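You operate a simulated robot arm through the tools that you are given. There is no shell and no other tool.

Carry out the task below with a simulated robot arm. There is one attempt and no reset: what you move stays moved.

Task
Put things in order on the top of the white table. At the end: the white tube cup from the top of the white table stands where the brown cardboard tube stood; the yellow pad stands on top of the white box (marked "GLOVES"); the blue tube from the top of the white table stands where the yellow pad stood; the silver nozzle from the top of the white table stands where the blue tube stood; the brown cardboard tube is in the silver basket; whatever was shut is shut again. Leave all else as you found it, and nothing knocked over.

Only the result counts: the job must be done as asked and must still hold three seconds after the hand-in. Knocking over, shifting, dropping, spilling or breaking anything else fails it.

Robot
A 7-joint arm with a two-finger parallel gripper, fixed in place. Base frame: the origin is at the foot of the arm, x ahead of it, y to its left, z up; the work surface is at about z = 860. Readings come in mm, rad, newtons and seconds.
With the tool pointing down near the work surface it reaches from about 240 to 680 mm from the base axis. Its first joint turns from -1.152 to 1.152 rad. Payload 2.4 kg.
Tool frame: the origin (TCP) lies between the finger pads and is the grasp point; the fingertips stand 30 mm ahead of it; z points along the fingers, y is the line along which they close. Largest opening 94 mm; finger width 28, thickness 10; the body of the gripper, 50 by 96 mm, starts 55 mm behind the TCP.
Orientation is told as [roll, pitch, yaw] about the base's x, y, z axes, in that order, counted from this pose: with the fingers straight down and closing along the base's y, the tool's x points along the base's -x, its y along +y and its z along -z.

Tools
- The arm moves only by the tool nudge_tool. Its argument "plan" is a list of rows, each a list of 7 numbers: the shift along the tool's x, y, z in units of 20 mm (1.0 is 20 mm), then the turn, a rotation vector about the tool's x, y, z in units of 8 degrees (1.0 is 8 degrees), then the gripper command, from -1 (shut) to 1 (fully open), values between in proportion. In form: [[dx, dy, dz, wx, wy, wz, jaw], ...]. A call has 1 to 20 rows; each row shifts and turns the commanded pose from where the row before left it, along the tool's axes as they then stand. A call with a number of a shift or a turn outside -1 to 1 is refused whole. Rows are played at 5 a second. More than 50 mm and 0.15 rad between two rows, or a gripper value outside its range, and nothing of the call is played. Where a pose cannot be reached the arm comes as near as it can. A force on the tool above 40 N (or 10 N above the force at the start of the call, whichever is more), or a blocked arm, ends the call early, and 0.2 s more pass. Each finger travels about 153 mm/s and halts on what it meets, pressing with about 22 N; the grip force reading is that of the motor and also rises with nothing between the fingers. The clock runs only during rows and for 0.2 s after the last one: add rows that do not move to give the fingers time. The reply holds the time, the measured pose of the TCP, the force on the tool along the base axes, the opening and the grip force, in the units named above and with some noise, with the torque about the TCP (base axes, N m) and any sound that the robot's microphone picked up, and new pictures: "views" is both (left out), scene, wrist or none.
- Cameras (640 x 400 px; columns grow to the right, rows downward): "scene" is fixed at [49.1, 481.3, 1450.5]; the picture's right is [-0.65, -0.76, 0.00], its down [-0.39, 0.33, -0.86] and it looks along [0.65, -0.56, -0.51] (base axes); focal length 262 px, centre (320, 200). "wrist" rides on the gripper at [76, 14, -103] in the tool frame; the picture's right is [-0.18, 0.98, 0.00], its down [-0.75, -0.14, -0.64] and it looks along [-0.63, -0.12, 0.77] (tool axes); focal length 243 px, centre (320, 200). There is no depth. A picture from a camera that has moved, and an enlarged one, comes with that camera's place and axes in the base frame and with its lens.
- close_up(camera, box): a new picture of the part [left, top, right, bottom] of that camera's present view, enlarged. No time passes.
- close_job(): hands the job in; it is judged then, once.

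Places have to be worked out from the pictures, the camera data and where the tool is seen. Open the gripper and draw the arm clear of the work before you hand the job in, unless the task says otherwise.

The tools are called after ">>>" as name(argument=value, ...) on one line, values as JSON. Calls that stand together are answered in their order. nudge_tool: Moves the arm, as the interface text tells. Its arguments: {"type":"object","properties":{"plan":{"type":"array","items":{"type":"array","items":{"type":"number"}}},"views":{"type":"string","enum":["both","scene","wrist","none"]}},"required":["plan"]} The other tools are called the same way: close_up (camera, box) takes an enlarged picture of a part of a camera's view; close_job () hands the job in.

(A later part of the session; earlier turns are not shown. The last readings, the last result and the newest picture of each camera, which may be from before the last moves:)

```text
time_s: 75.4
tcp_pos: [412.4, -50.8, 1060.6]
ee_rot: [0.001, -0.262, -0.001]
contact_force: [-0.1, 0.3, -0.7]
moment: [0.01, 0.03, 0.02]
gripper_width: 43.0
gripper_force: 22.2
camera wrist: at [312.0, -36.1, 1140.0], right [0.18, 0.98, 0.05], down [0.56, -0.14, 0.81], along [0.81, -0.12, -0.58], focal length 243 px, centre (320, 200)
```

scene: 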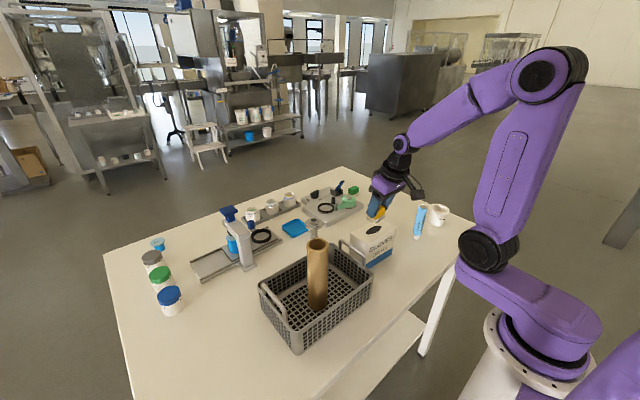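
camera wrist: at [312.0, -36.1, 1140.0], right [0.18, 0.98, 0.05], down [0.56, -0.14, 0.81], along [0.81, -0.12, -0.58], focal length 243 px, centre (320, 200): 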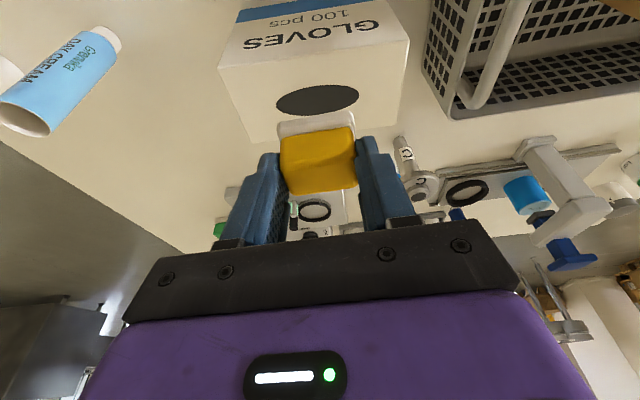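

>>> close_up(camera="wrist", box=[200, 0, 430, 150])

>>> close_up(camera="scene", box=[330, 170, 430, 270])

```text
2.67 times, centred on (315, 75) of wrist
camera zoom: at [312.0, -36.1, 1140.0], right [0.18, 0.98, 0.05], down [0.56, -0.14, 0.81], along [0.81, -0.12, -0.58], focal length 647 px, centre (333, 533)
```

zoom: 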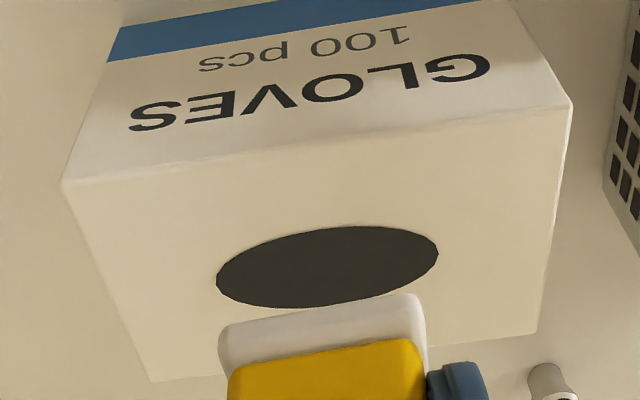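

```text
4.00 times, centred on (380, 220) of scene
camera zoom: at [49.1, 481.3, 1450.5], right [-0.65, -0.76, 0.0], down [-0.39, 0.33, -0.86], along [0.65, -0.56, -0.51], focal length 1050 px, centre (80, 120)
```

zoom: 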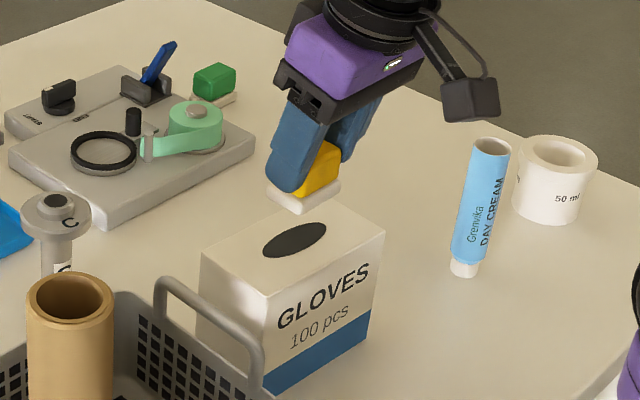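

The dark oval is flat on the box top, and the pad hangs right over the box centre (421,-49). I lower it to about 7 mm above the top, then step down to contact.

>>> nudge_tool(plan=[[0.155, 0, 0.58, 0, 0, 0, -1], [0.155, 0, 0.58, 0, 0, 0, -1], [0.1, 0, 0.38, 0, 0, 0, -1], [0.055, 0, 0.2, 0, 0, 0, -1], [0, 0, 0, 0, 0, 0, -1]], views="none")

>>> nudge_tool(plan=[[0.026, 0, 0.097, 0, 0, 0, -1], [0, 0, 0, 0, 0, 0, -1]], views="none")

>>> nudge_tool(plan=[[0.02, 0, 0.075, 0, 0, 0, -1], [0, 0, 0, 0, 0, 0, -1]], views="wrist")

>>> close_up(camera="scene", box=[330, 170, 430, 270])

```text
time_s: 76.6
tcp_pos: [411.8, -49.7, 1024.9]
ee_rot: [0.003, -0.262, 0.0]
contact_force: [0.7, 0.2, 0.3]
moment: [-0.03, 0.0, 0.02]
gripper_width: 43.0
gripper_force: 22.1
```

```text
time_s: 77.2
tcp_pos: [412.3, -50.1, 1023.9]
ee_rot: [0.001, -0.26, 0.001]
contact_force: [0.6, -0.1, 0.1]
moment: [0.04, -0.03, 0.0]
gripper_width: 43.2
gripper_force: 22.4
```

```text
time_s: 77.8
tcp_pos: [412.2, -50.1, 1023.5]
ee_rot: [0.0, -0.262, -0.001]
contact_force: [0.3, 0.2, -0.5]
moment: [-0.02, 0.01, 0.02]
gripper_width: 43.0
gripper_force: 22.1
camera wrist: at [311.3, -36.0, 1101.8], right [0.18, 0.98, 0.05], down [0.56, -0.14, 0.82], along [0.81, -0.12, -0.58], focal length 243 px, centre (320, 200)
```

wrist: 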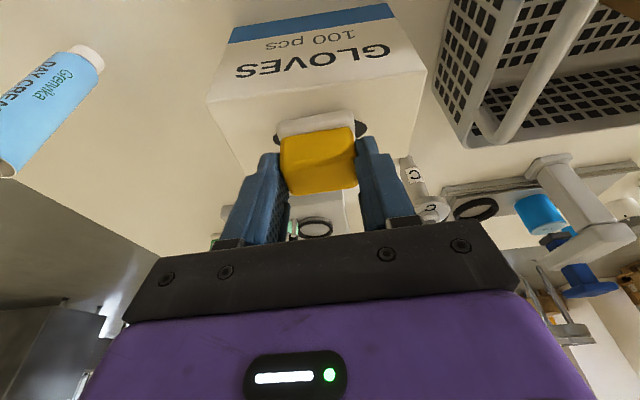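

```text
4.00 times, centred on (380, 220) of scene
camera zoom: at [49.1, 481.3, 1450.5], right [-0.65, -0.76, 0.0], down [-0.39, 0.33, -0.86], along [0.65, -0.56, -0.51], focal length 1050 px, centre (80, 120)
```

zoom: 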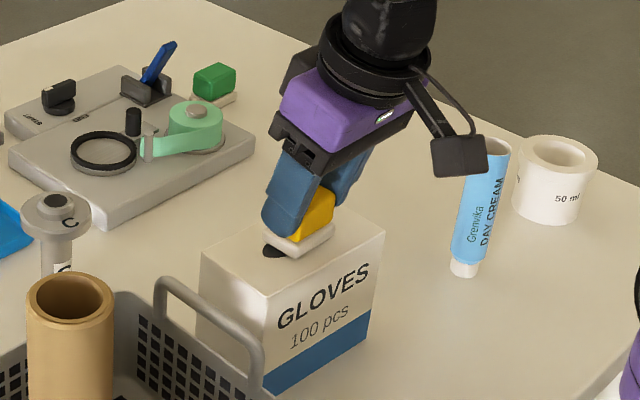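

Commanded z ≈1022 and no contact yet. I keep stepping down 1.5 mm at a time.

>>> nudge_tool(plan=[[0.02, 0, 0.075, 0, 0, 0, -1], [0, 0, 0, 0, 0, 0, -1]], views="none")

>>> nudge_tool(plan=[[0.02, 0, 0.075, 0, 0, 0, -1], [0, 0, 0, 0, 0, 0, -1]], views="none")

>>> nudge_tool(plan=[[0.02, 0, 0.075, 0, 0, 0, -1], [0, 0, 0, 0, 0, 0, -1]], views="none")

```text
time_s: 78.4
tcp_pos: [411.9, -49.9, 1021.9]
ee_rot: [0.0, -0.263, -0.001]
contact_force: [0.3, 0.4, -0.2]
moment: [-0.02, 0.0, 0.0]
gripper_width: 43.2
gripper_force: 23.2
```

```text
time_s: 79.0
tcp_pos: [412.9, -50.8, 1019.9]
ee_rot: [-0.001, -0.263, 0.0]
contact_force: [-3.0, -0.7, 12.9]
moment: [-0.06, 0.15, 0.03]
gripper_width: 42.9
gripper_force: 22.1
```

```text
time_s: 79.6
tcp_pos: [411.8, -50.2, 1019.0]
ee_rot: [0.0, -0.265, -0.002]
contact_force: [-7.5, -1.2, 35.5]
moment: [-0.07, 0.0, -0.03]
gripper_width: 43.0
gripper_force: 22.0
```

Contact made (pad on box). I back off 1.5 mm to relieve the force and then open slowly.

>>> nudge_tool(plan=[[-0.02, 0, -0.075, 0, 0, 0, -1], [0, 0, 0, 0, 0, 0, -1]], views="none")

>>> nudge_tool(plan=[[0, 0, 0, 0, 0, 0, -0.05], [0, 0, 0, 0, 0, 0, 0.05], [0, 0, 0, 0, 0, 0, 0.2], [0, 0, 0, 0, 0, 0, 0.3], [0, 0, 0, 0, 0, 0, 0.3]], views="wrist")

>>> close_up(camera="scene", box=[330, 170, 430, 270])

```text
time_s: 80.2
tcp_pos: [412.2, -51.3, 1020.1]
ee_rot: [0.001, -0.263, 0.002]
contact_force: [5.9, -0.6, 9.9]
moment: [-0.05, -0.52, -0.04]
gripper_width: 43.1
gripper_force: 22.0
```

```text
time_s: 81.4
tcp_pos: [412.3, -50.8, 1020.5]
ee_rot: [0.0, -0.261, 0.001]
contact_force: [-0.7, -0.5, 0.8]
moment: [-0.02, 0.02, 0.0]
gripper_width: 60.9
gripper_force: 0.1
camera wrist: at [311.2, -35.7, 1099.0], right [0.18, 0.98, 0.05], down [0.56, -0.14, 0.82], along [0.81, -0.12, -0.58], focal length 243 px, centre (320, 200)
```

wrist: 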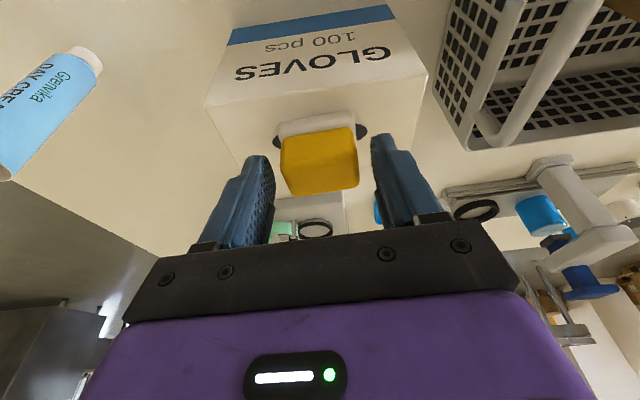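

```text
4.00 times, centred on (380, 220) of scene
camera zoom: at [49.1, 481.3, 1450.5], right [-0.65, -0.76, 0.0], down [-0.39, 0.33, -0.86], along [0.65, -0.56, -0.51], focal length 1050 px, centre (80, 120)
```

zoom: 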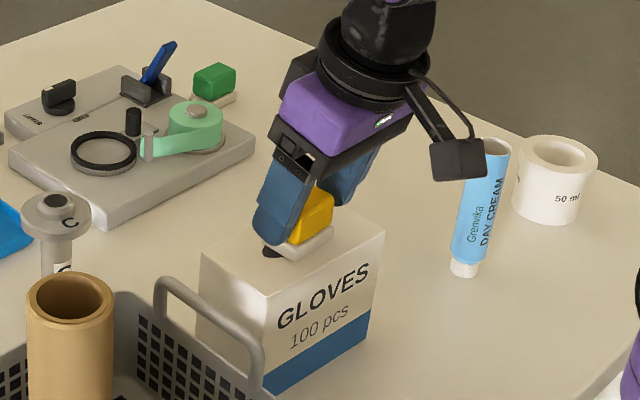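

Pad rests level on the box. I retreat straight up, then move above the blue tube keeping the 15° tilt.

>>> nudge_tool(plan=[[-0.065, 0, -0.24, 0, 0, 0, 0.4], [-0.237, 0, -0.885, 0, 0, 0, 0.6], [-0.237, 0, -0.885, 0, 0, 0, 1], [-0.237, 0, -0.885, 0, 0, 0, 1], [-0.237, 0, -0.885, 0, 0, 0, 1], [-0.237, 0, -0.885, 0, 0, 0, 1], [-0.237, 0, -0.885, 0, 0, 0, 1], [0, 0, 0, 0, 0, 0, 1]], views="both")

>>> nudge_tool(plan=[[0.211, -0.902, 0.226, 0, 0, 0, 1], [0.211, -0.902, 0.226, 0, 0, 0, 1], [0.211, -0.902, 0.226, 0, 0, 0, 1], [0.211, -0.902, 0.226, 0, 0, 0, 1], [0.211, -0.902, 0.226, 0, 0, 0, 1], [0.211, -0.902, 0.226, 0, 0, 0, 1], [0.211, -0.902, 0.226, 0, 0, 0, 1], [0.211, -0.902, 0.226, 0, 0, 0, 1], [0.211, -0.902, 0.226, 0, 0, 0, 1], [0.211, -0.902, 0.226, 0, 0, 0, 1], [0.211, -0.902, 0.226, 0, 0, 0, 1], [0, 0, 0, 0, 0, 0, 1]], views="both")

>>> close_up(camera="wrist", box=[260, 40, 400, 160])

>>> close_up(camera="scene", box=[320, 150, 480, 270])

```text
time_s: 83.2
tcp_pos: [412.4, -49.2, 1134.0]
ee_rot: [0.0, -0.262, 0.001]
contact_force: [0.4, -0.9, 0.5]
moment: [-0.01, 0.0, 0.01]
gripper_width: 94.0
gripper_force: 0.0
camera wrist: at [312.3, -34.7, 1213.3], right [0.18, 0.98, 0.05], down [0.56, -0.14, 0.82], along [0.81, -0.12, -0.58], focal length 243 px, centre (320, 200)
```

scene: 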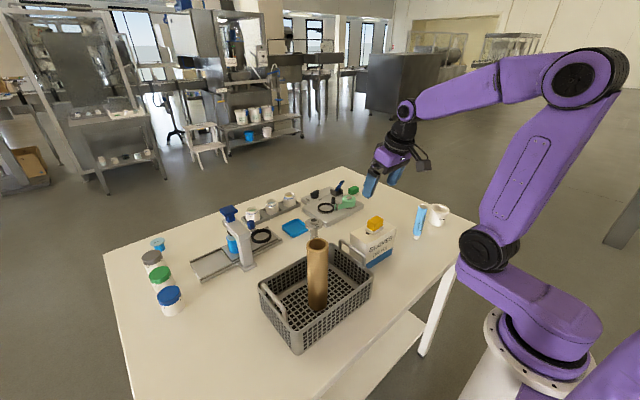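
wrist: 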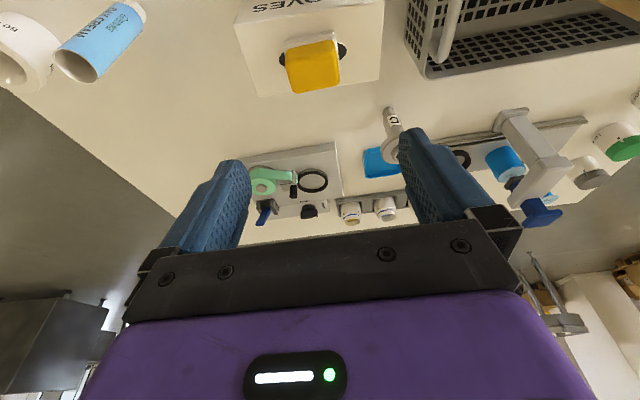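

```text
time_s: 85.8
tcp_pos: [381.1, -248.2, 1074.6]
ee_rot: [0.0, -0.261, 0.001]
contact_force: [0.5, -0.1, -0.5]
moment: [-0.02, 0.01, -0.01]
gripper_width: 94.2
gripper_force: 0.1
camera wrist: at [281.0, -233.7, 1153.7], right [0.18, 0.98, 0.05], down [0.56, -0.14, 0.82], along [0.81, -0.12, -0.58], focal length 243 px, centre (320, 200)
```

scene: 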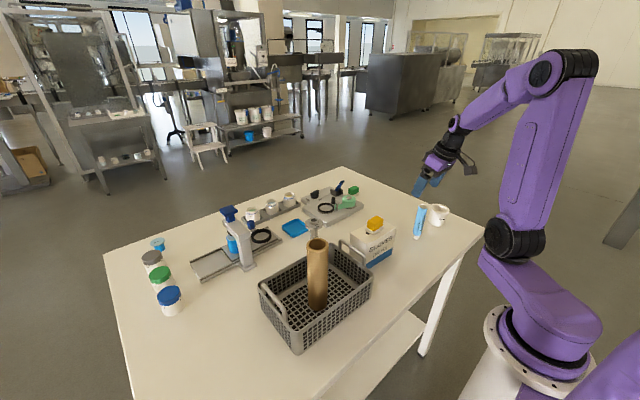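
wrist: 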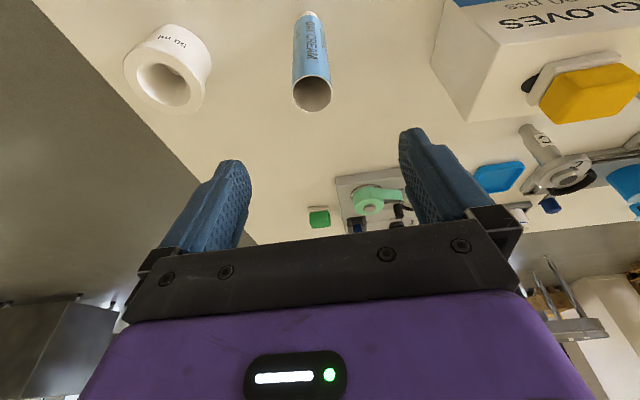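

```text
3.33 times, centred on (330, 100) of wrist
camera zoom: at [281.0, -233.7, 1153.7], right [0.18, 0.98, 0.05], down [0.56, -0.14, 0.82], along [0.81, -0.12, -0.58], focal length 809 px, centre (287, 533)
```

zoom: 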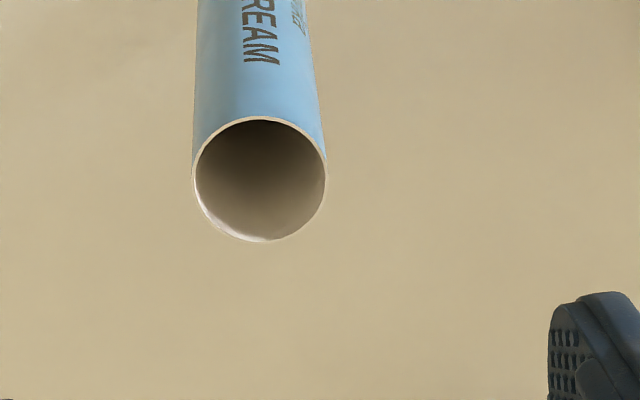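

```text
3.33 times, centred on (400, 210) of scene
camera zoom: at [49.1, 481.3, 1450.5], right [-0.65, -0.76, 0.0], down [-0.39, 0.33, -0.86], along [0.65, -0.56, -0.51], focal length 875 px, centre (53, 167)
```

zoom: 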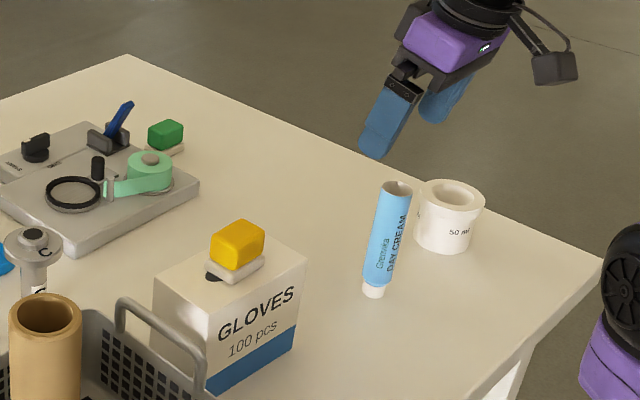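

Blue tube measured at (379,-249), about 30 mm wide. I centre on it and descend to TCP z≈955.

>>> nudge_tool(plan=[[0.0725, -0.045, -0.02, 0, 0, 0, 1], [0.221, 0, 0.825, 0, 0, 0, 1], [0.221, 0, 0.825, 0, 0, 0, 1], [0.221, 0, 0.825, 0, 0, 0, 1], [0.221, 0, 0.825, 0, 0, 0, 1], [0, 0, 0, 0, 0, 0, 1]], views="wrist")

>>> nudge_tool(plan=[[0.221, 0, 0.825, 0, 0, 0, 1], [0.221, 0, 0.825, 0, 0, 0, 1], [0.221, 0, 0.825, 0, 0, 0, 1], [0, 0, 0, 0, 0, 0, 1]], views="both")

```text
time_s: 87.2
tcp_pos: [378.9, -250.2, 1006.3]
ee_rot: [0.0, -0.261, 0.0]
contact_force: [0.5, 0.2, 0.4]
moment: [-0.02, -0.01, 0.05]
gripper_width: 94.2
gripper_force: 0.0
camera wrist: at [278.1, -235.0, 1085.7], right [0.18, 0.98, 0.05], down [0.56, -0.14, 0.82], along [0.81, -0.12, -0.58], focal length 243 px, centre (320, 200)
```

wrist: 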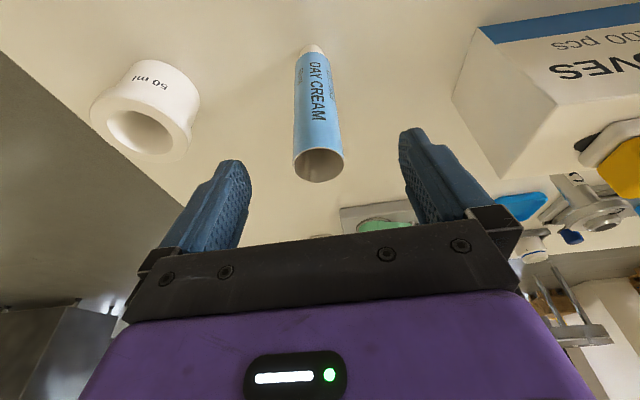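

```text
time_s: 88.2
tcp_pos: [378.4, -248.8, 954.8]
ee_rot: [-0.001, -0.261, 0.001]
contact_force: [0.0, 0.5, 0.6]
moment: [-0.01, 0.0, 0.0]
gripper_width: 94.0
gripper_force: 0.1
camera wrist: at [278.2, -234.6, 1033.8], right [0.18, 0.98, 0.05], down [0.56, -0.14, 0.82], along [0.81, -0.12, -0.58], focal length 243 px, centre (320, 200)
```

scene: 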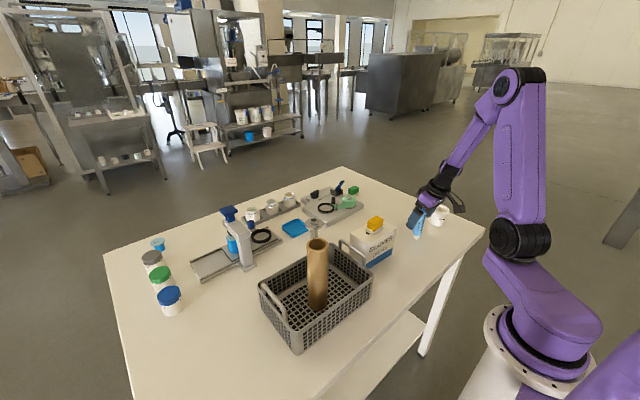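
wrist: 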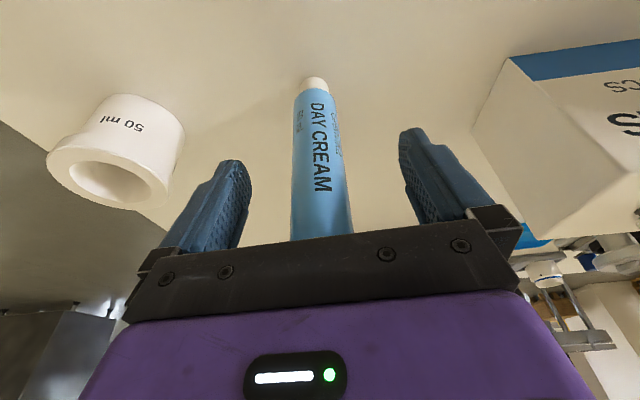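

The tube is centred between the fingers. I close on it.

>>> nudge_tool(plan=[[0, 0, 0, 0, 0, 0, 0.2], [0, 0, 0, 0, 0, 0, -0.15], [0, 0, 0, 0, 0, 0, -0.3], [0, 0, 0, 0, 0, 0, -1], [0, 0, 0, 0, 0, 0, -1], [0, 0, 0, 0, 0, 0, -1]], views="both")

>>> close_up(camera="scene", box=[380, 160, 470, 250])

```text
time_s: 89.6
tcp_pos: [378.5, -249.0, 955.6]
ee_rot: [0.001, -0.263, 0.0]
contact_force: [-0.6, 0.3, 0.2]
moment: [0.04, -0.03, 0.02]
gripper_width: 31.6
gripper_force: 21.7
camera wrist: at [278.2, -234.5, 1034.0], right [0.18, 0.98, 0.05], down [0.56, -0.14, 0.82], along [0.81, -0.12, -0.58], focal length 243 px, centre (320, 200)
```

scene: 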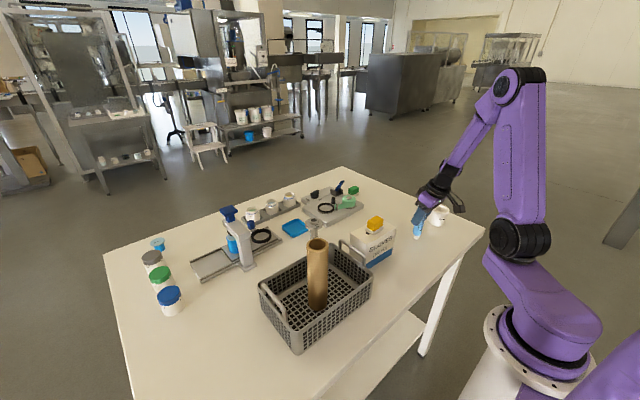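
wrist: 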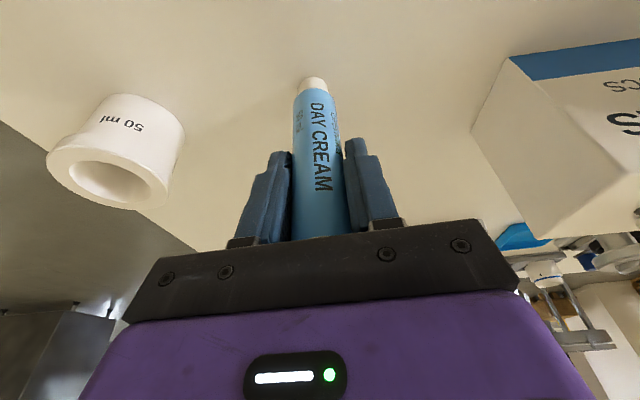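

```text
4.44 times, centred on (425, 205) of scene
camera zoom: at [49.1, 481.3, 1450.5], right [-0.65, -0.76, 0.0], down [-0.39, 0.33, -0.86], along [0.65, -0.56, -0.51], focal length 1167 px, centre (-147, 178)
```

zoom: 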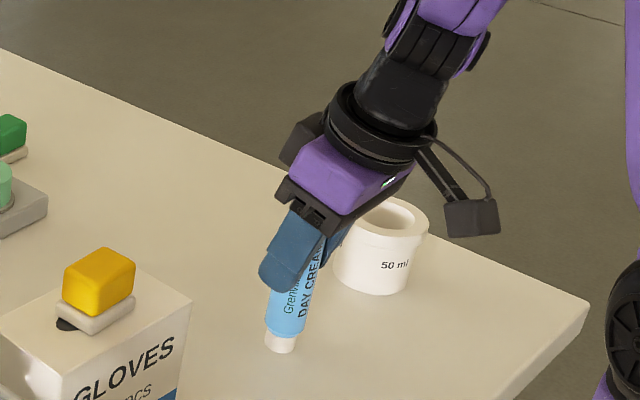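

Held at 31.6 mm; the spot to remember is (379,-249). I lift slowly by 30 mm and check for slip.

>>> nudge_tool(plan=[[-0.0324, 0, -0.12, 0, 0, 0, -1], [-0.065, 0, -0.24, 0, 0, 0, -1], [-0.13, 0, -0.483, 0, 0, 0, -1], [-0.13, 0, -0.483, 0, 0, 0, -1], [0, 0, 0, 0, 0, 0, -1]], views="both")

>>> close_up(camera="scene", box=[380, 160, 470, 250])

```text
time_s: 90.8
tcp_pos: [377.8, -249.7, 982.1]
ee_rot: [0.001, -0.26, 0.002]
contact_force: [-0.3, 0.4, -0.1]
moment: [-0.01, 0.01, 0.02]
gripper_width: 31.4
gripper_force: 21.8
camera wrist: at [278.0, -235.6, 1060.8], right [0.18, 0.98, 0.05], down [0.56, -0.14, 0.82], along [0.81, -0.12, -0.58], focal length 243 px, centre (320, 200)
```

scene: 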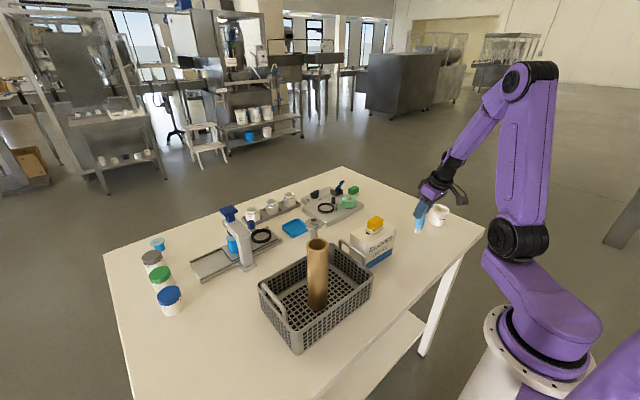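
wrist: 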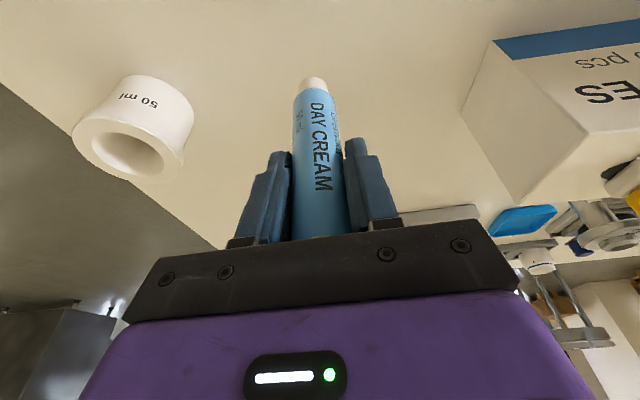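

```text
4.44 times, centred on (425, 205) of scene
camera zoom: at [49.1, 481.3, 1450.5], right [-0.65, -0.76, 0.0], down [-0.39, 0.33, -0.86], along [0.65, -0.56, -0.51], focal length 1167 px, centre (-147, 178)
```

zoom: 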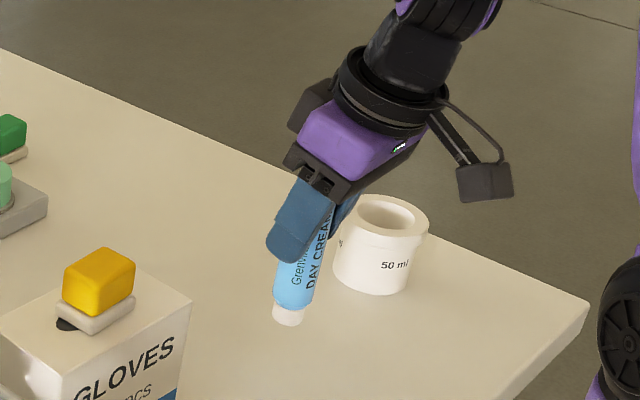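

No slip. I raise to TCP z≈1010 and carry the tube to above the yellow pad's old place (652,-289).

>>> nudge_tool(plan=[[-0.181, 0, -0.676, 0, 0, 0, -1], [-0.181, 0, -0.676, 0, 0, 0, -1], [-0.4135, -0.0617, 0.1108, 0, 0, 0, -1], [-0.827, -0.1234, 0.2216, 0, 0, 0, -1], [-0.827, -0.1234, 0.2216, 0, 0, 0, -1], [-0.827, -0.1234, 0.2216, 0, 0, 0, -1], [-0.827, -0.1234, 0.2216, 0, 0, 0, -1], [-0.827, -0.1234, 0.2216, 0, 0, 0, -1], [-0.827, -0.1234, 0.2216, 0, 0, 0, -1], [-0.827, -0.1234, 0.2216, 0, 0, 0, -1], [-0.827, -0.1234, 0.2216, 0, 0, 0, -1], [-0.827, -0.1234, 0.2216, 0, 0, 0, -1], [-0.827, -0.1234, 0.2216, 0, 0, 0, -1], [-0.827, -0.1234, 0.2216, 0, 0, 0, -1], [0, 0, 0, 0, 0, 0, -1]], views="both")

```text
time_s: 94.0
tcp_pos: [574.1, -277.7, 1012.2]
ee_rot: [0.001, -0.263, 0.0]
contact_force: [0.0, 0.2, 0.1]
moment: [0.02, -0.02, 0.0]
gripper_width: 31.5
gripper_force: 21.7
camera wrist: at [474.7, -263.7, 1090.8], right [0.18, 0.98, 0.05], down [0.56, -0.14, 0.82], along [0.81, -0.12, -0.58], focal length 243 px, centre (320, 200)
```

scene: 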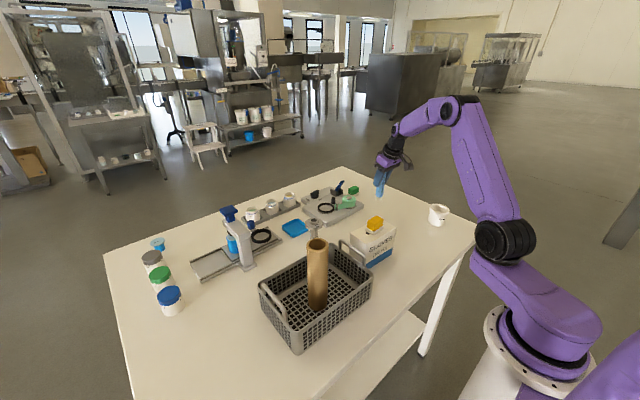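
wrist: 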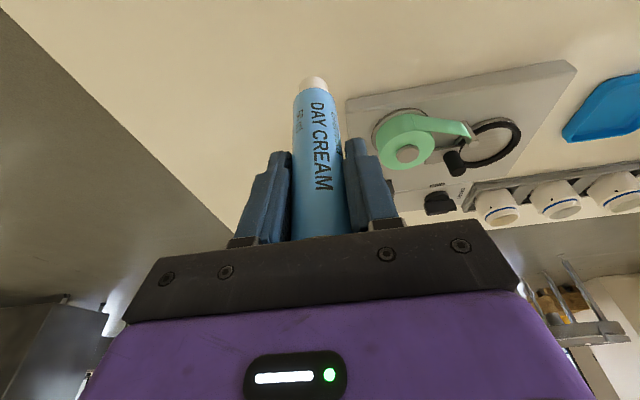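

On course. I complete the remaining ~77 mm to the pad's old place.

>>> nudge_tool(plan=[[-0.827, -0.1234, 0.2216, 0, 0, 0, -1], [-0.827, -0.1234, 0.2216, 0, 0, 0, -1], [-0.827, -0.1234, 0.2216, 0, 0, 0, -1], [-0.6, -0.09, 0.1608, 0, 0, 0, -1], [-0.4135, -0.0617, 0.1108, 0, 0, 0, -1], [-0.227, -0.034, 0.0608, 0, 0, 0, -1], [0, 0, 0, 0, 0, 0, -1]], views="both")

>>> close_up(camera="wrist", box=[230, 40, 430, 240])

>>> close_up(camera="scene", box=[320, 130, 430, 220])

```text
time_s: 95.6
tcp_pos: [653.1, -288.7, 1010.0]
ee_rot: [0.0, -0.263, 0.002]
contact_force: [-0.1, 0.0, 0.0]
moment: [-0.01, 0.0, 0.01]
gripper_width: 31.3
gripper_force: 22.1
camera wrist: at [551.4, -274.5, 1089.8], right [0.18, 0.98, 0.05], down [0.56, -0.14, 0.82], along [0.81, -0.12, -0.58], focal length 243 px, centre (320, 200)
```

scene: 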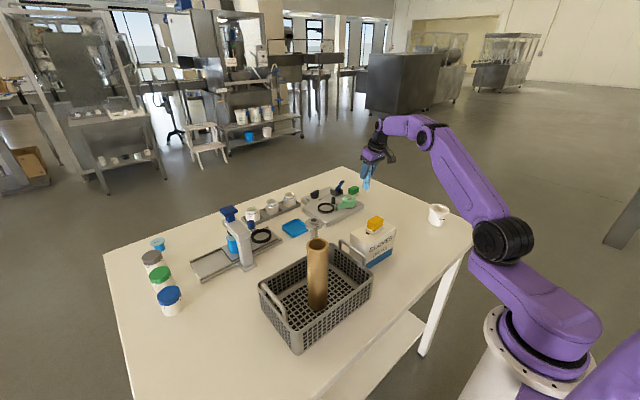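
wrist: 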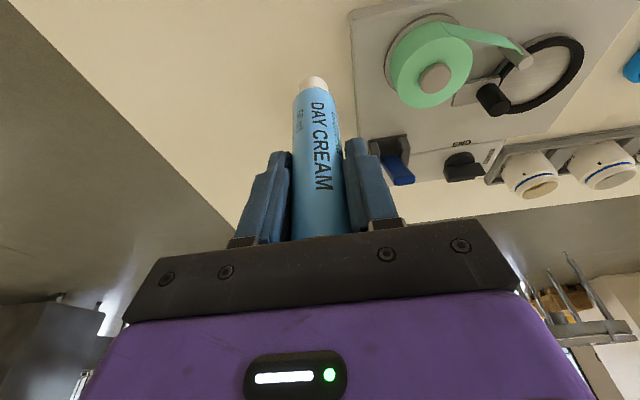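

```text
2.00 times, centred on (330, 140) of wrist
camera zoom: at [551.4, -274.5, 1089.8], right [0.18, 0.98, 0.05], down [0.56, -0.14, 0.82], along [0.81, -0.12, -0.58], focal length 485 px, centre (300, 320)
```

zoom: 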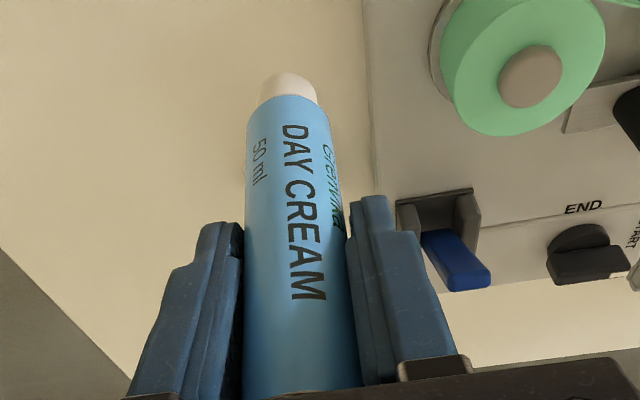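

```text
4.44 times, centred on (375, 175) of scene
camera zoom: at [49.1, 481.3, 1450.5], right [-0.65, -0.76, 0.0], down [-0.39, 0.33, -0.86], along [0.65, -0.56, -0.51], focal length 1167 px, centre (76, 311)
```

zoom: 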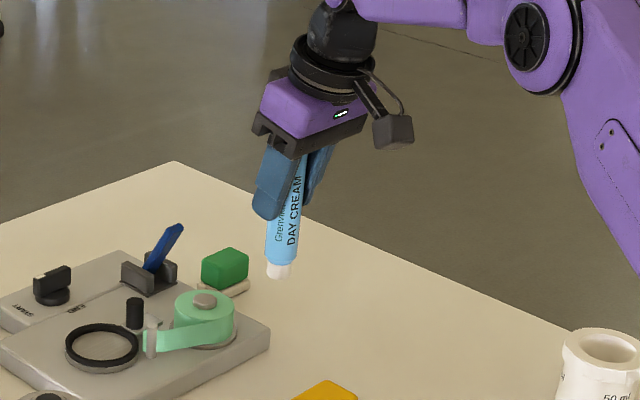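

The tube hangs above (652.5,-289). I lower it to ~7 mm above the table and then step down to contact.

>>> nudge_tool(plan=[[0.16, 0, 0.6, 0, 0, 0, -1], [0.16, 0, 0.6, 0, 0, 0, -1], [0.16, 0, 0.6, 0, 0, 0, -1], [0.14, 0, 0.52, 0, 0, 0, -1], [0, 0, 0, 0, 0, 0, -1]], views="none")

>>> nudge_tool(plan=[[0.026, 0, 0.097, 0, 0, 0, -1], [0.026, 0, 0.097, 0, 0, 0, -1], [0, 0, 0, 0, 0, 0, -1]], views="none")

>>> nudge_tool(plan=[[0.02, 0, 0.075, 0, 0, 0, -1], [0, 0, 0, 0, 0, 0, -1]], views="both")

>>> close_up(camera="scene", box=[320, 130, 430, 220])

```text
time_s: 96.8
tcp_pos: [653.0, -288.0, 963.6]
ee_rot: [-0.001, -0.262, -0.001]
contact_force: [-0.5, 0.8, -0.3]
moment: [-0.02, -0.02, 0.01]
gripper_width: 31.3
gripper_force: 22.2
```

```text
time_s: 97.6
tcp_pos: [653.2, -289.4, 958.5]
ee_rot: [0.001, -0.262, 0.001]
contact_force: [0.3, 0.0, 0.0]
moment: [0.0, 0.01, -0.04]
gripper_width: 31.6
gripper_force: 22.8
```

```text
time_s: 98.2
tcp_pos: [652.0, -289.2, 957.6]
ee_rot: [-0.002, -0.261, -0.001]
contact_force: [-0.3, -0.2, 0.1]
moment: [-0.04, 0.01, -0.01]
gripper_width: 31.2
gripper_force: 22.3
camera wrist: at [551.9, -274.4, 1036.7], right [0.18, 0.98, 0.05], down [0.56, -0.14, 0.81], along [0.81, -0.12, -0.58], focal length 243 px, centre (320, 200)
```

scene: 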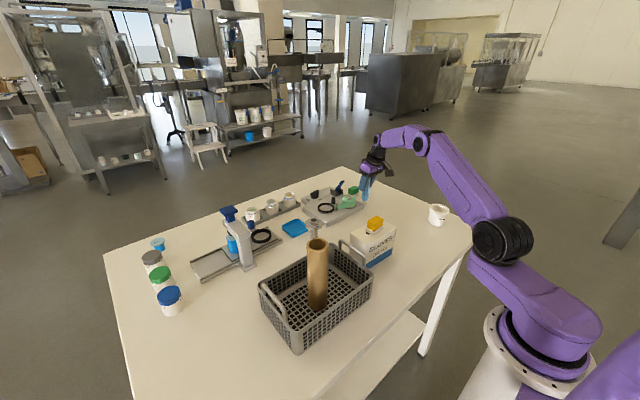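
wrist: 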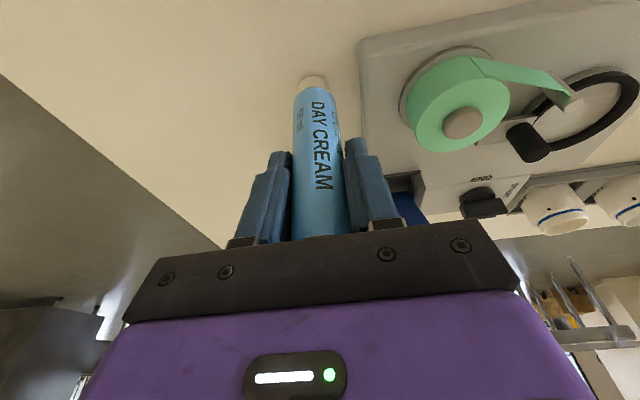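

```text
4.44 times, centred on (375, 175) of scene
camera zoom: at [49.1, 481.3, 1450.5], right [-0.65, -0.76, 0.0], down [-0.39, 0.33, -0.86], along [0.65, -0.56, -0.51], focal length 1167 px, centre (76, 311)
```

zoom: 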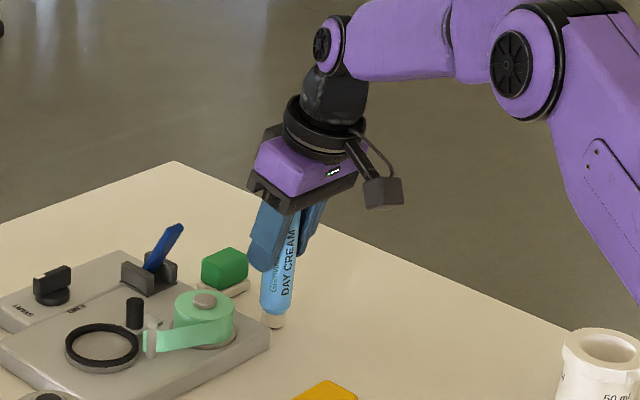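

Nearly at the table (z≈957, expected contact near 955). I step down in ~1 mm moves.

>>> nudge_tool(plan=[[0.014, 0, 0.05, 0, 0, 0, -1], [0, 0, 0, 0, 0, 0, -1]], views="none")

>>> nudge_tool(plan=[[0.014, 0, 0.05, 0, 0, 0, -1], [0, 0, 0, 0, 0, 0, -1]], views="none")

>>> nudge_tool(plan=[[0.014, 0, 0.05, 0, 0, 0, -1], [0, 0, 0, 0, 0, 0, -1]], views="none")

```text
time_s: 98.8
tcp_pos: [652.4, -288.2, 956.2]
ee_rot: [0.001, -0.261, 0.001]
contact_force: [0.8, -0.1, 0.3]
moment: [-0.03, 0.02, 0.0]
gripper_width: 31.2
gripper_force: 22.0
```

```text
time_s: 99.4
tcp_pos: [652.3, -289.6, 956.0]
ee_rot: [0.0, -0.263, 0.0]
contact_force: [0.8, -0.5, -0.3]
moment: [-0.01, 0.02, -0.01]
gripper_width: 31.1
gripper_force: 22.4
```

```text
time_s: 100.0
tcp_pos: [651.9, -288.4, 955.6]
ee_rot: [0.0, -0.263, -0.001]
contact_force: [-0.1, 0.0, 2.7]
moment: [-0.02, 0.02, 0.0]
gripper_width: 31.3
gripper_force: 22.3
```

Light contact (2.7 N). One more half-millimetre and then I open slowly.

>>> nudge_tool(plan=[[0.008, 0, 0.028, 0, 0, 0, -1], [0, 0, 0, 0, 0, 0, -1]], views="none")

>>> nudge_tool(plan=[[0, 0, 0, 0, 0, 0, -0.3], [0, 0, 0, 0, 0, 0, -0.25], [0, 0, 0, 0, 0, 0, -0.1], [0, 0, 0, 0, 0, 0, 0.1], [0, 0, 0, 0, 0, 0, 0.25], [0, 0, 0, 0, 0, 0, 0.25]], views="both")

>>> close_up(camera="scene", box=[320, 130, 430, 220])

```text
time_s: 100.6
tcp_pos: [652.6, -288.9, 954.9]
ee_rot: [0.0, -0.264, 0.001]
contact_force: [-1.3, -0.5, 7.9]
moment: [0.0, 0.12, 0.0]
gripper_width: 31.1
gripper_force: 21.5
```

```text
time_s: 102.0
tcp_pos: [653.5, -287.9, 953.6]
ee_rot: [0.001, -0.263, 0.0]
contact_force: [0.1, -0.3, -0.3]
moment: [0.0, -0.02, -0.01]
gripper_width: 58.8
gripper_force: 0.1
camera wrist: at [552.4, -274.0, 1032.8], right [0.18, 0.98, 0.05], down [0.56, -0.14, 0.82], along [0.81, -0.12, -0.58], focal length 243 px, centre (320, 200)
```

scene: 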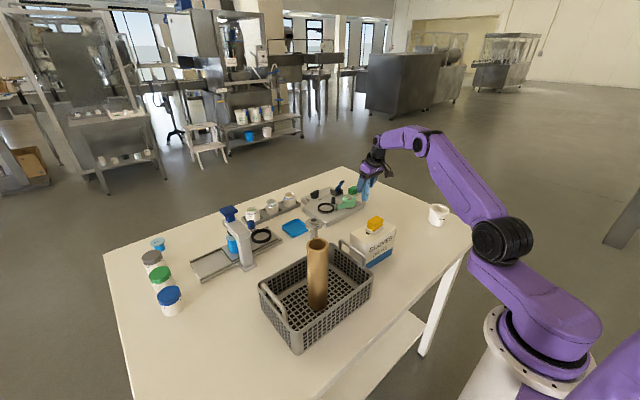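
wrist: 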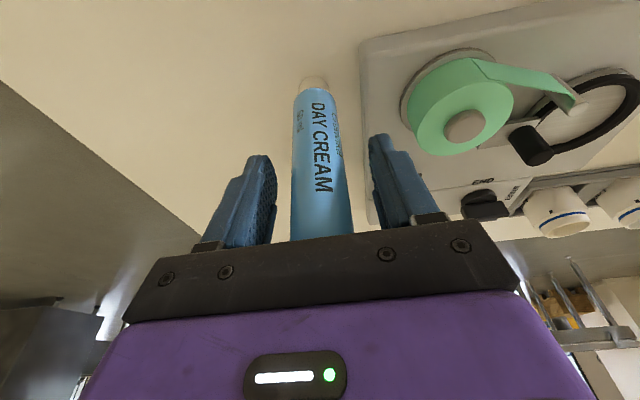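

```text
4.44 times, centred on (375, 175) of scene
camera zoom: at [49.1, 481.3, 1450.5], right [-0.65, -0.76, 0.0], down [-0.39, 0.33, -0.86], along [0.65, -0.56, -0.51], focal length 1167 px, centre (76, 311)
```

zoom: 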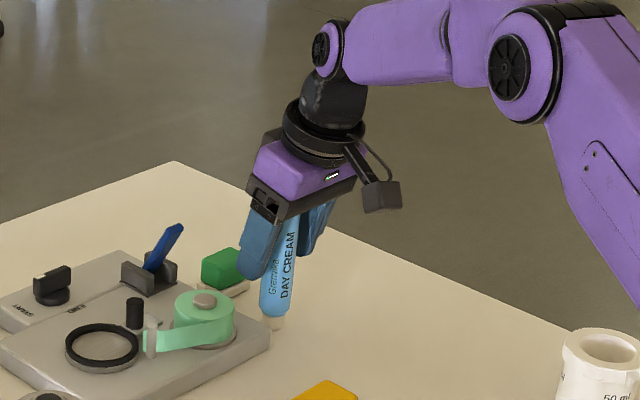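

The tube stands free. I withdraw straight up before moving on.

>>> nudge_tool(plan=[[-0.065, 0, -0.24, 0, 0, 0, 0.25], [-0.13, 0, -0.483, 0, 0, 0, 0.25], [-0.24, 0, -0.897, 0, 0, 0, 0.25], [-0.24, 0, -0.897, 0, 0, 0, 0.25], [-0.24, 0, -0.897, 0, 0, 0, 0.25], [-0.24, 0, -0.897, 0, 0, 0, 0.25], [-0.24, 0, -0.897, 0, 0, 0, 0.25], [-0.24, 0, -0.897, 0, 0, 0, 0.25], [0, 0, 0, 0, 0, 0, 0.25]], views="both")

>>> close_up(camera="scene", box=[320, 130, 430, 220])

>>> close_up(camera="wrist", box=[260, 30, 430, 160])

```text
time_s: 104.0
tcp_pos: [651.0, -288.5, 1079.2]
ee_rot: [0.001, -0.261, 0.0]
contact_force: [0.7, -0.1, -0.5]
moment: [0.05, -0.02, 0.02]
gripper_width: 58.8
gripper_force: 0.1
camera wrist: at [551.2, -275.1, 1159.1], right [0.18, 0.98, 0.05], down [0.56, -0.14, 0.82], along [0.81, -0.12, -0.58], focal length 243 px, centre (320, 200)
```

scene: 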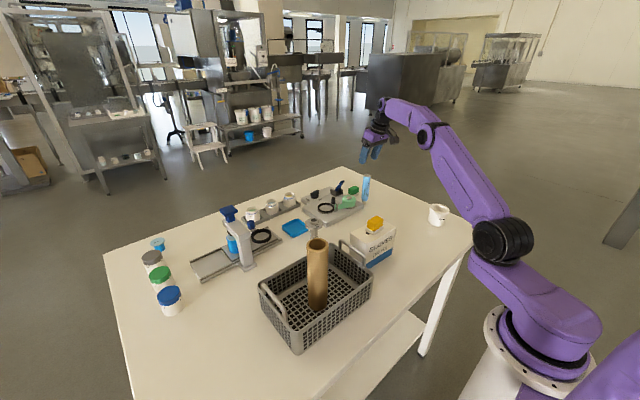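
wrist: 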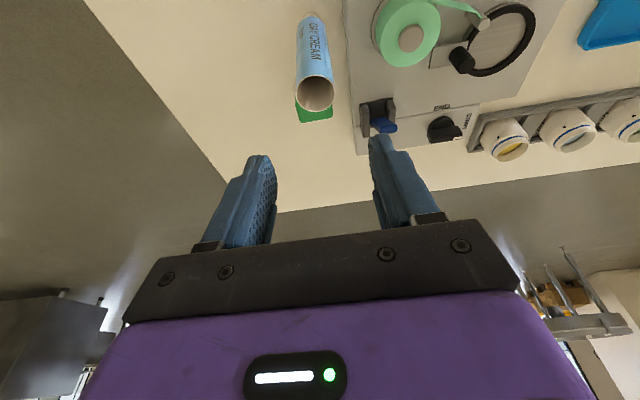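

```text
4.44 times, centred on (375, 175) of scene
camera zoom: at [49.1, 481.3, 1450.5], right [-0.65, -0.76, 0.0], down [-0.39, 0.33, -0.86], along [0.65, -0.56, -0.51], focal length 1167 px, centre (76, 311)
```

zoom: 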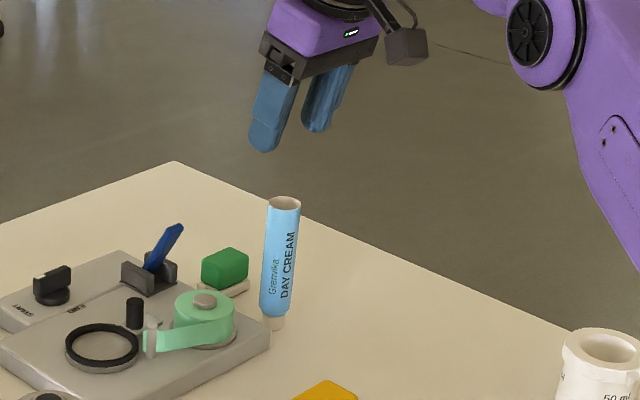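

```text
3.08 times, centred on (345, 95) of wrist
camera zoom: at [551.2, -275.1, 1159.1], right [0.18, 0.98, 0.05], down [0.56, -0.14, 0.82], along [0.81, -0.12, -0.58], focal length 746 px, centre (243, 523)
```

zoom: 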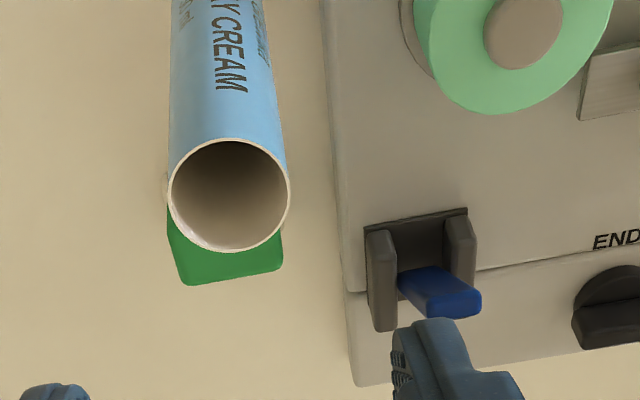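

The blue tube stands at (652,-288) upright. Next I travel to the nozzle at (579,52), removing the tilt there.

>>> nudge_tool(plan=[[0.1945, 0.946, -0.052, 0, 0, 0, 1], [0.1945, 0.946, -0.052, 0, 0, 0, 1], [0.1945, 0.946, -0.052, 0, 0, 0, 1], [0.1945, 0.946, -0.052, 0, 0, 0, 1], [0.1945, 0.946, -0.052, 0, 0, 0, 1], [0.1945, 0.946, -0.052, 0, 0, 0, 1], [0.1945, 0.946, -0.052, 0, 0, 0, 1], [0.1945, 0.946, -0.052, 0, 0, 0, 1], [0.1945, 0.946, -0.052, 0, 0, 0, 1], [0.1945, 0.946, -0.052, 0, 0, 0, 1], [0.1945, 0.946, -0.052, 0, 0, 0, 1], [0.1945, 0.946, -0.052, 0, 0, 0, 1], [0.1945, 0.946, -0.052, 0, 0, 0, 1], [0.1945, 0.946, -0.052, 0, 0, 0, 1], [0.1945, 0.946, -0.052, 0, 0, 0, 1], [0.1945, 0.946, -0.052, 0, 0, 0, 1], [0.1945, 0.946, -0.052, 0, 0, 0, 1], [0.1945, 0.946, -0.052, 0, 0, 0, 1], [0, 0, 0, 0, 0.9375, 0, 1], [0, 0, 0, 0, 0.9375, 0, 1]], views="both")

>>> close_up(camera="wrist", box=[240, 50, 420, 200])

```text
time_s: 108.2
tcp_pos: [579.1, 52.2, 1079.1]
ee_rot: [-0.001, 0.0, 0.0]
contact_force: [0.0, 0.5, 0.7]
moment: [0.02, 0.04, 0.01]
gripper_width: 94.4
gripper_force: 0.0
camera wrist: at [503.1, 66.6, 1181.5], right [0.18, 0.98, 0.0], down [0.75, -0.14, 0.64], along [0.63, -0.12, -0.77], focal length 243 px, centre (320, 200)
```

scene: 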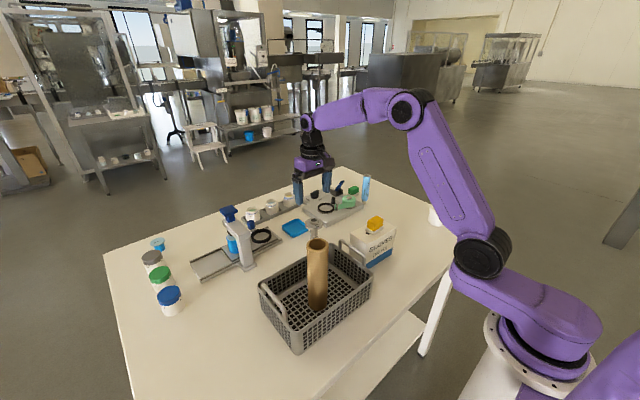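
wrist: 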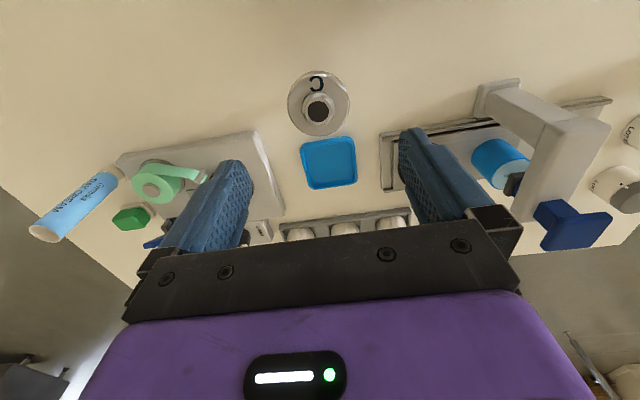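

```text
2.67 times, centred on (330, 125) of wrist
camera zoom: at [503.1, 66.6, 1181.5], right [0.18, 0.98, 0.0], down [0.75, -0.14, 0.64], along [0.63, -0.12, -0.77], focal length 647 px, centre (293, 400)
```

zoom: 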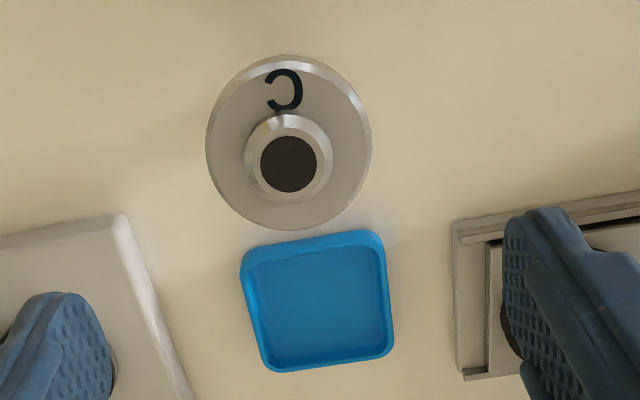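

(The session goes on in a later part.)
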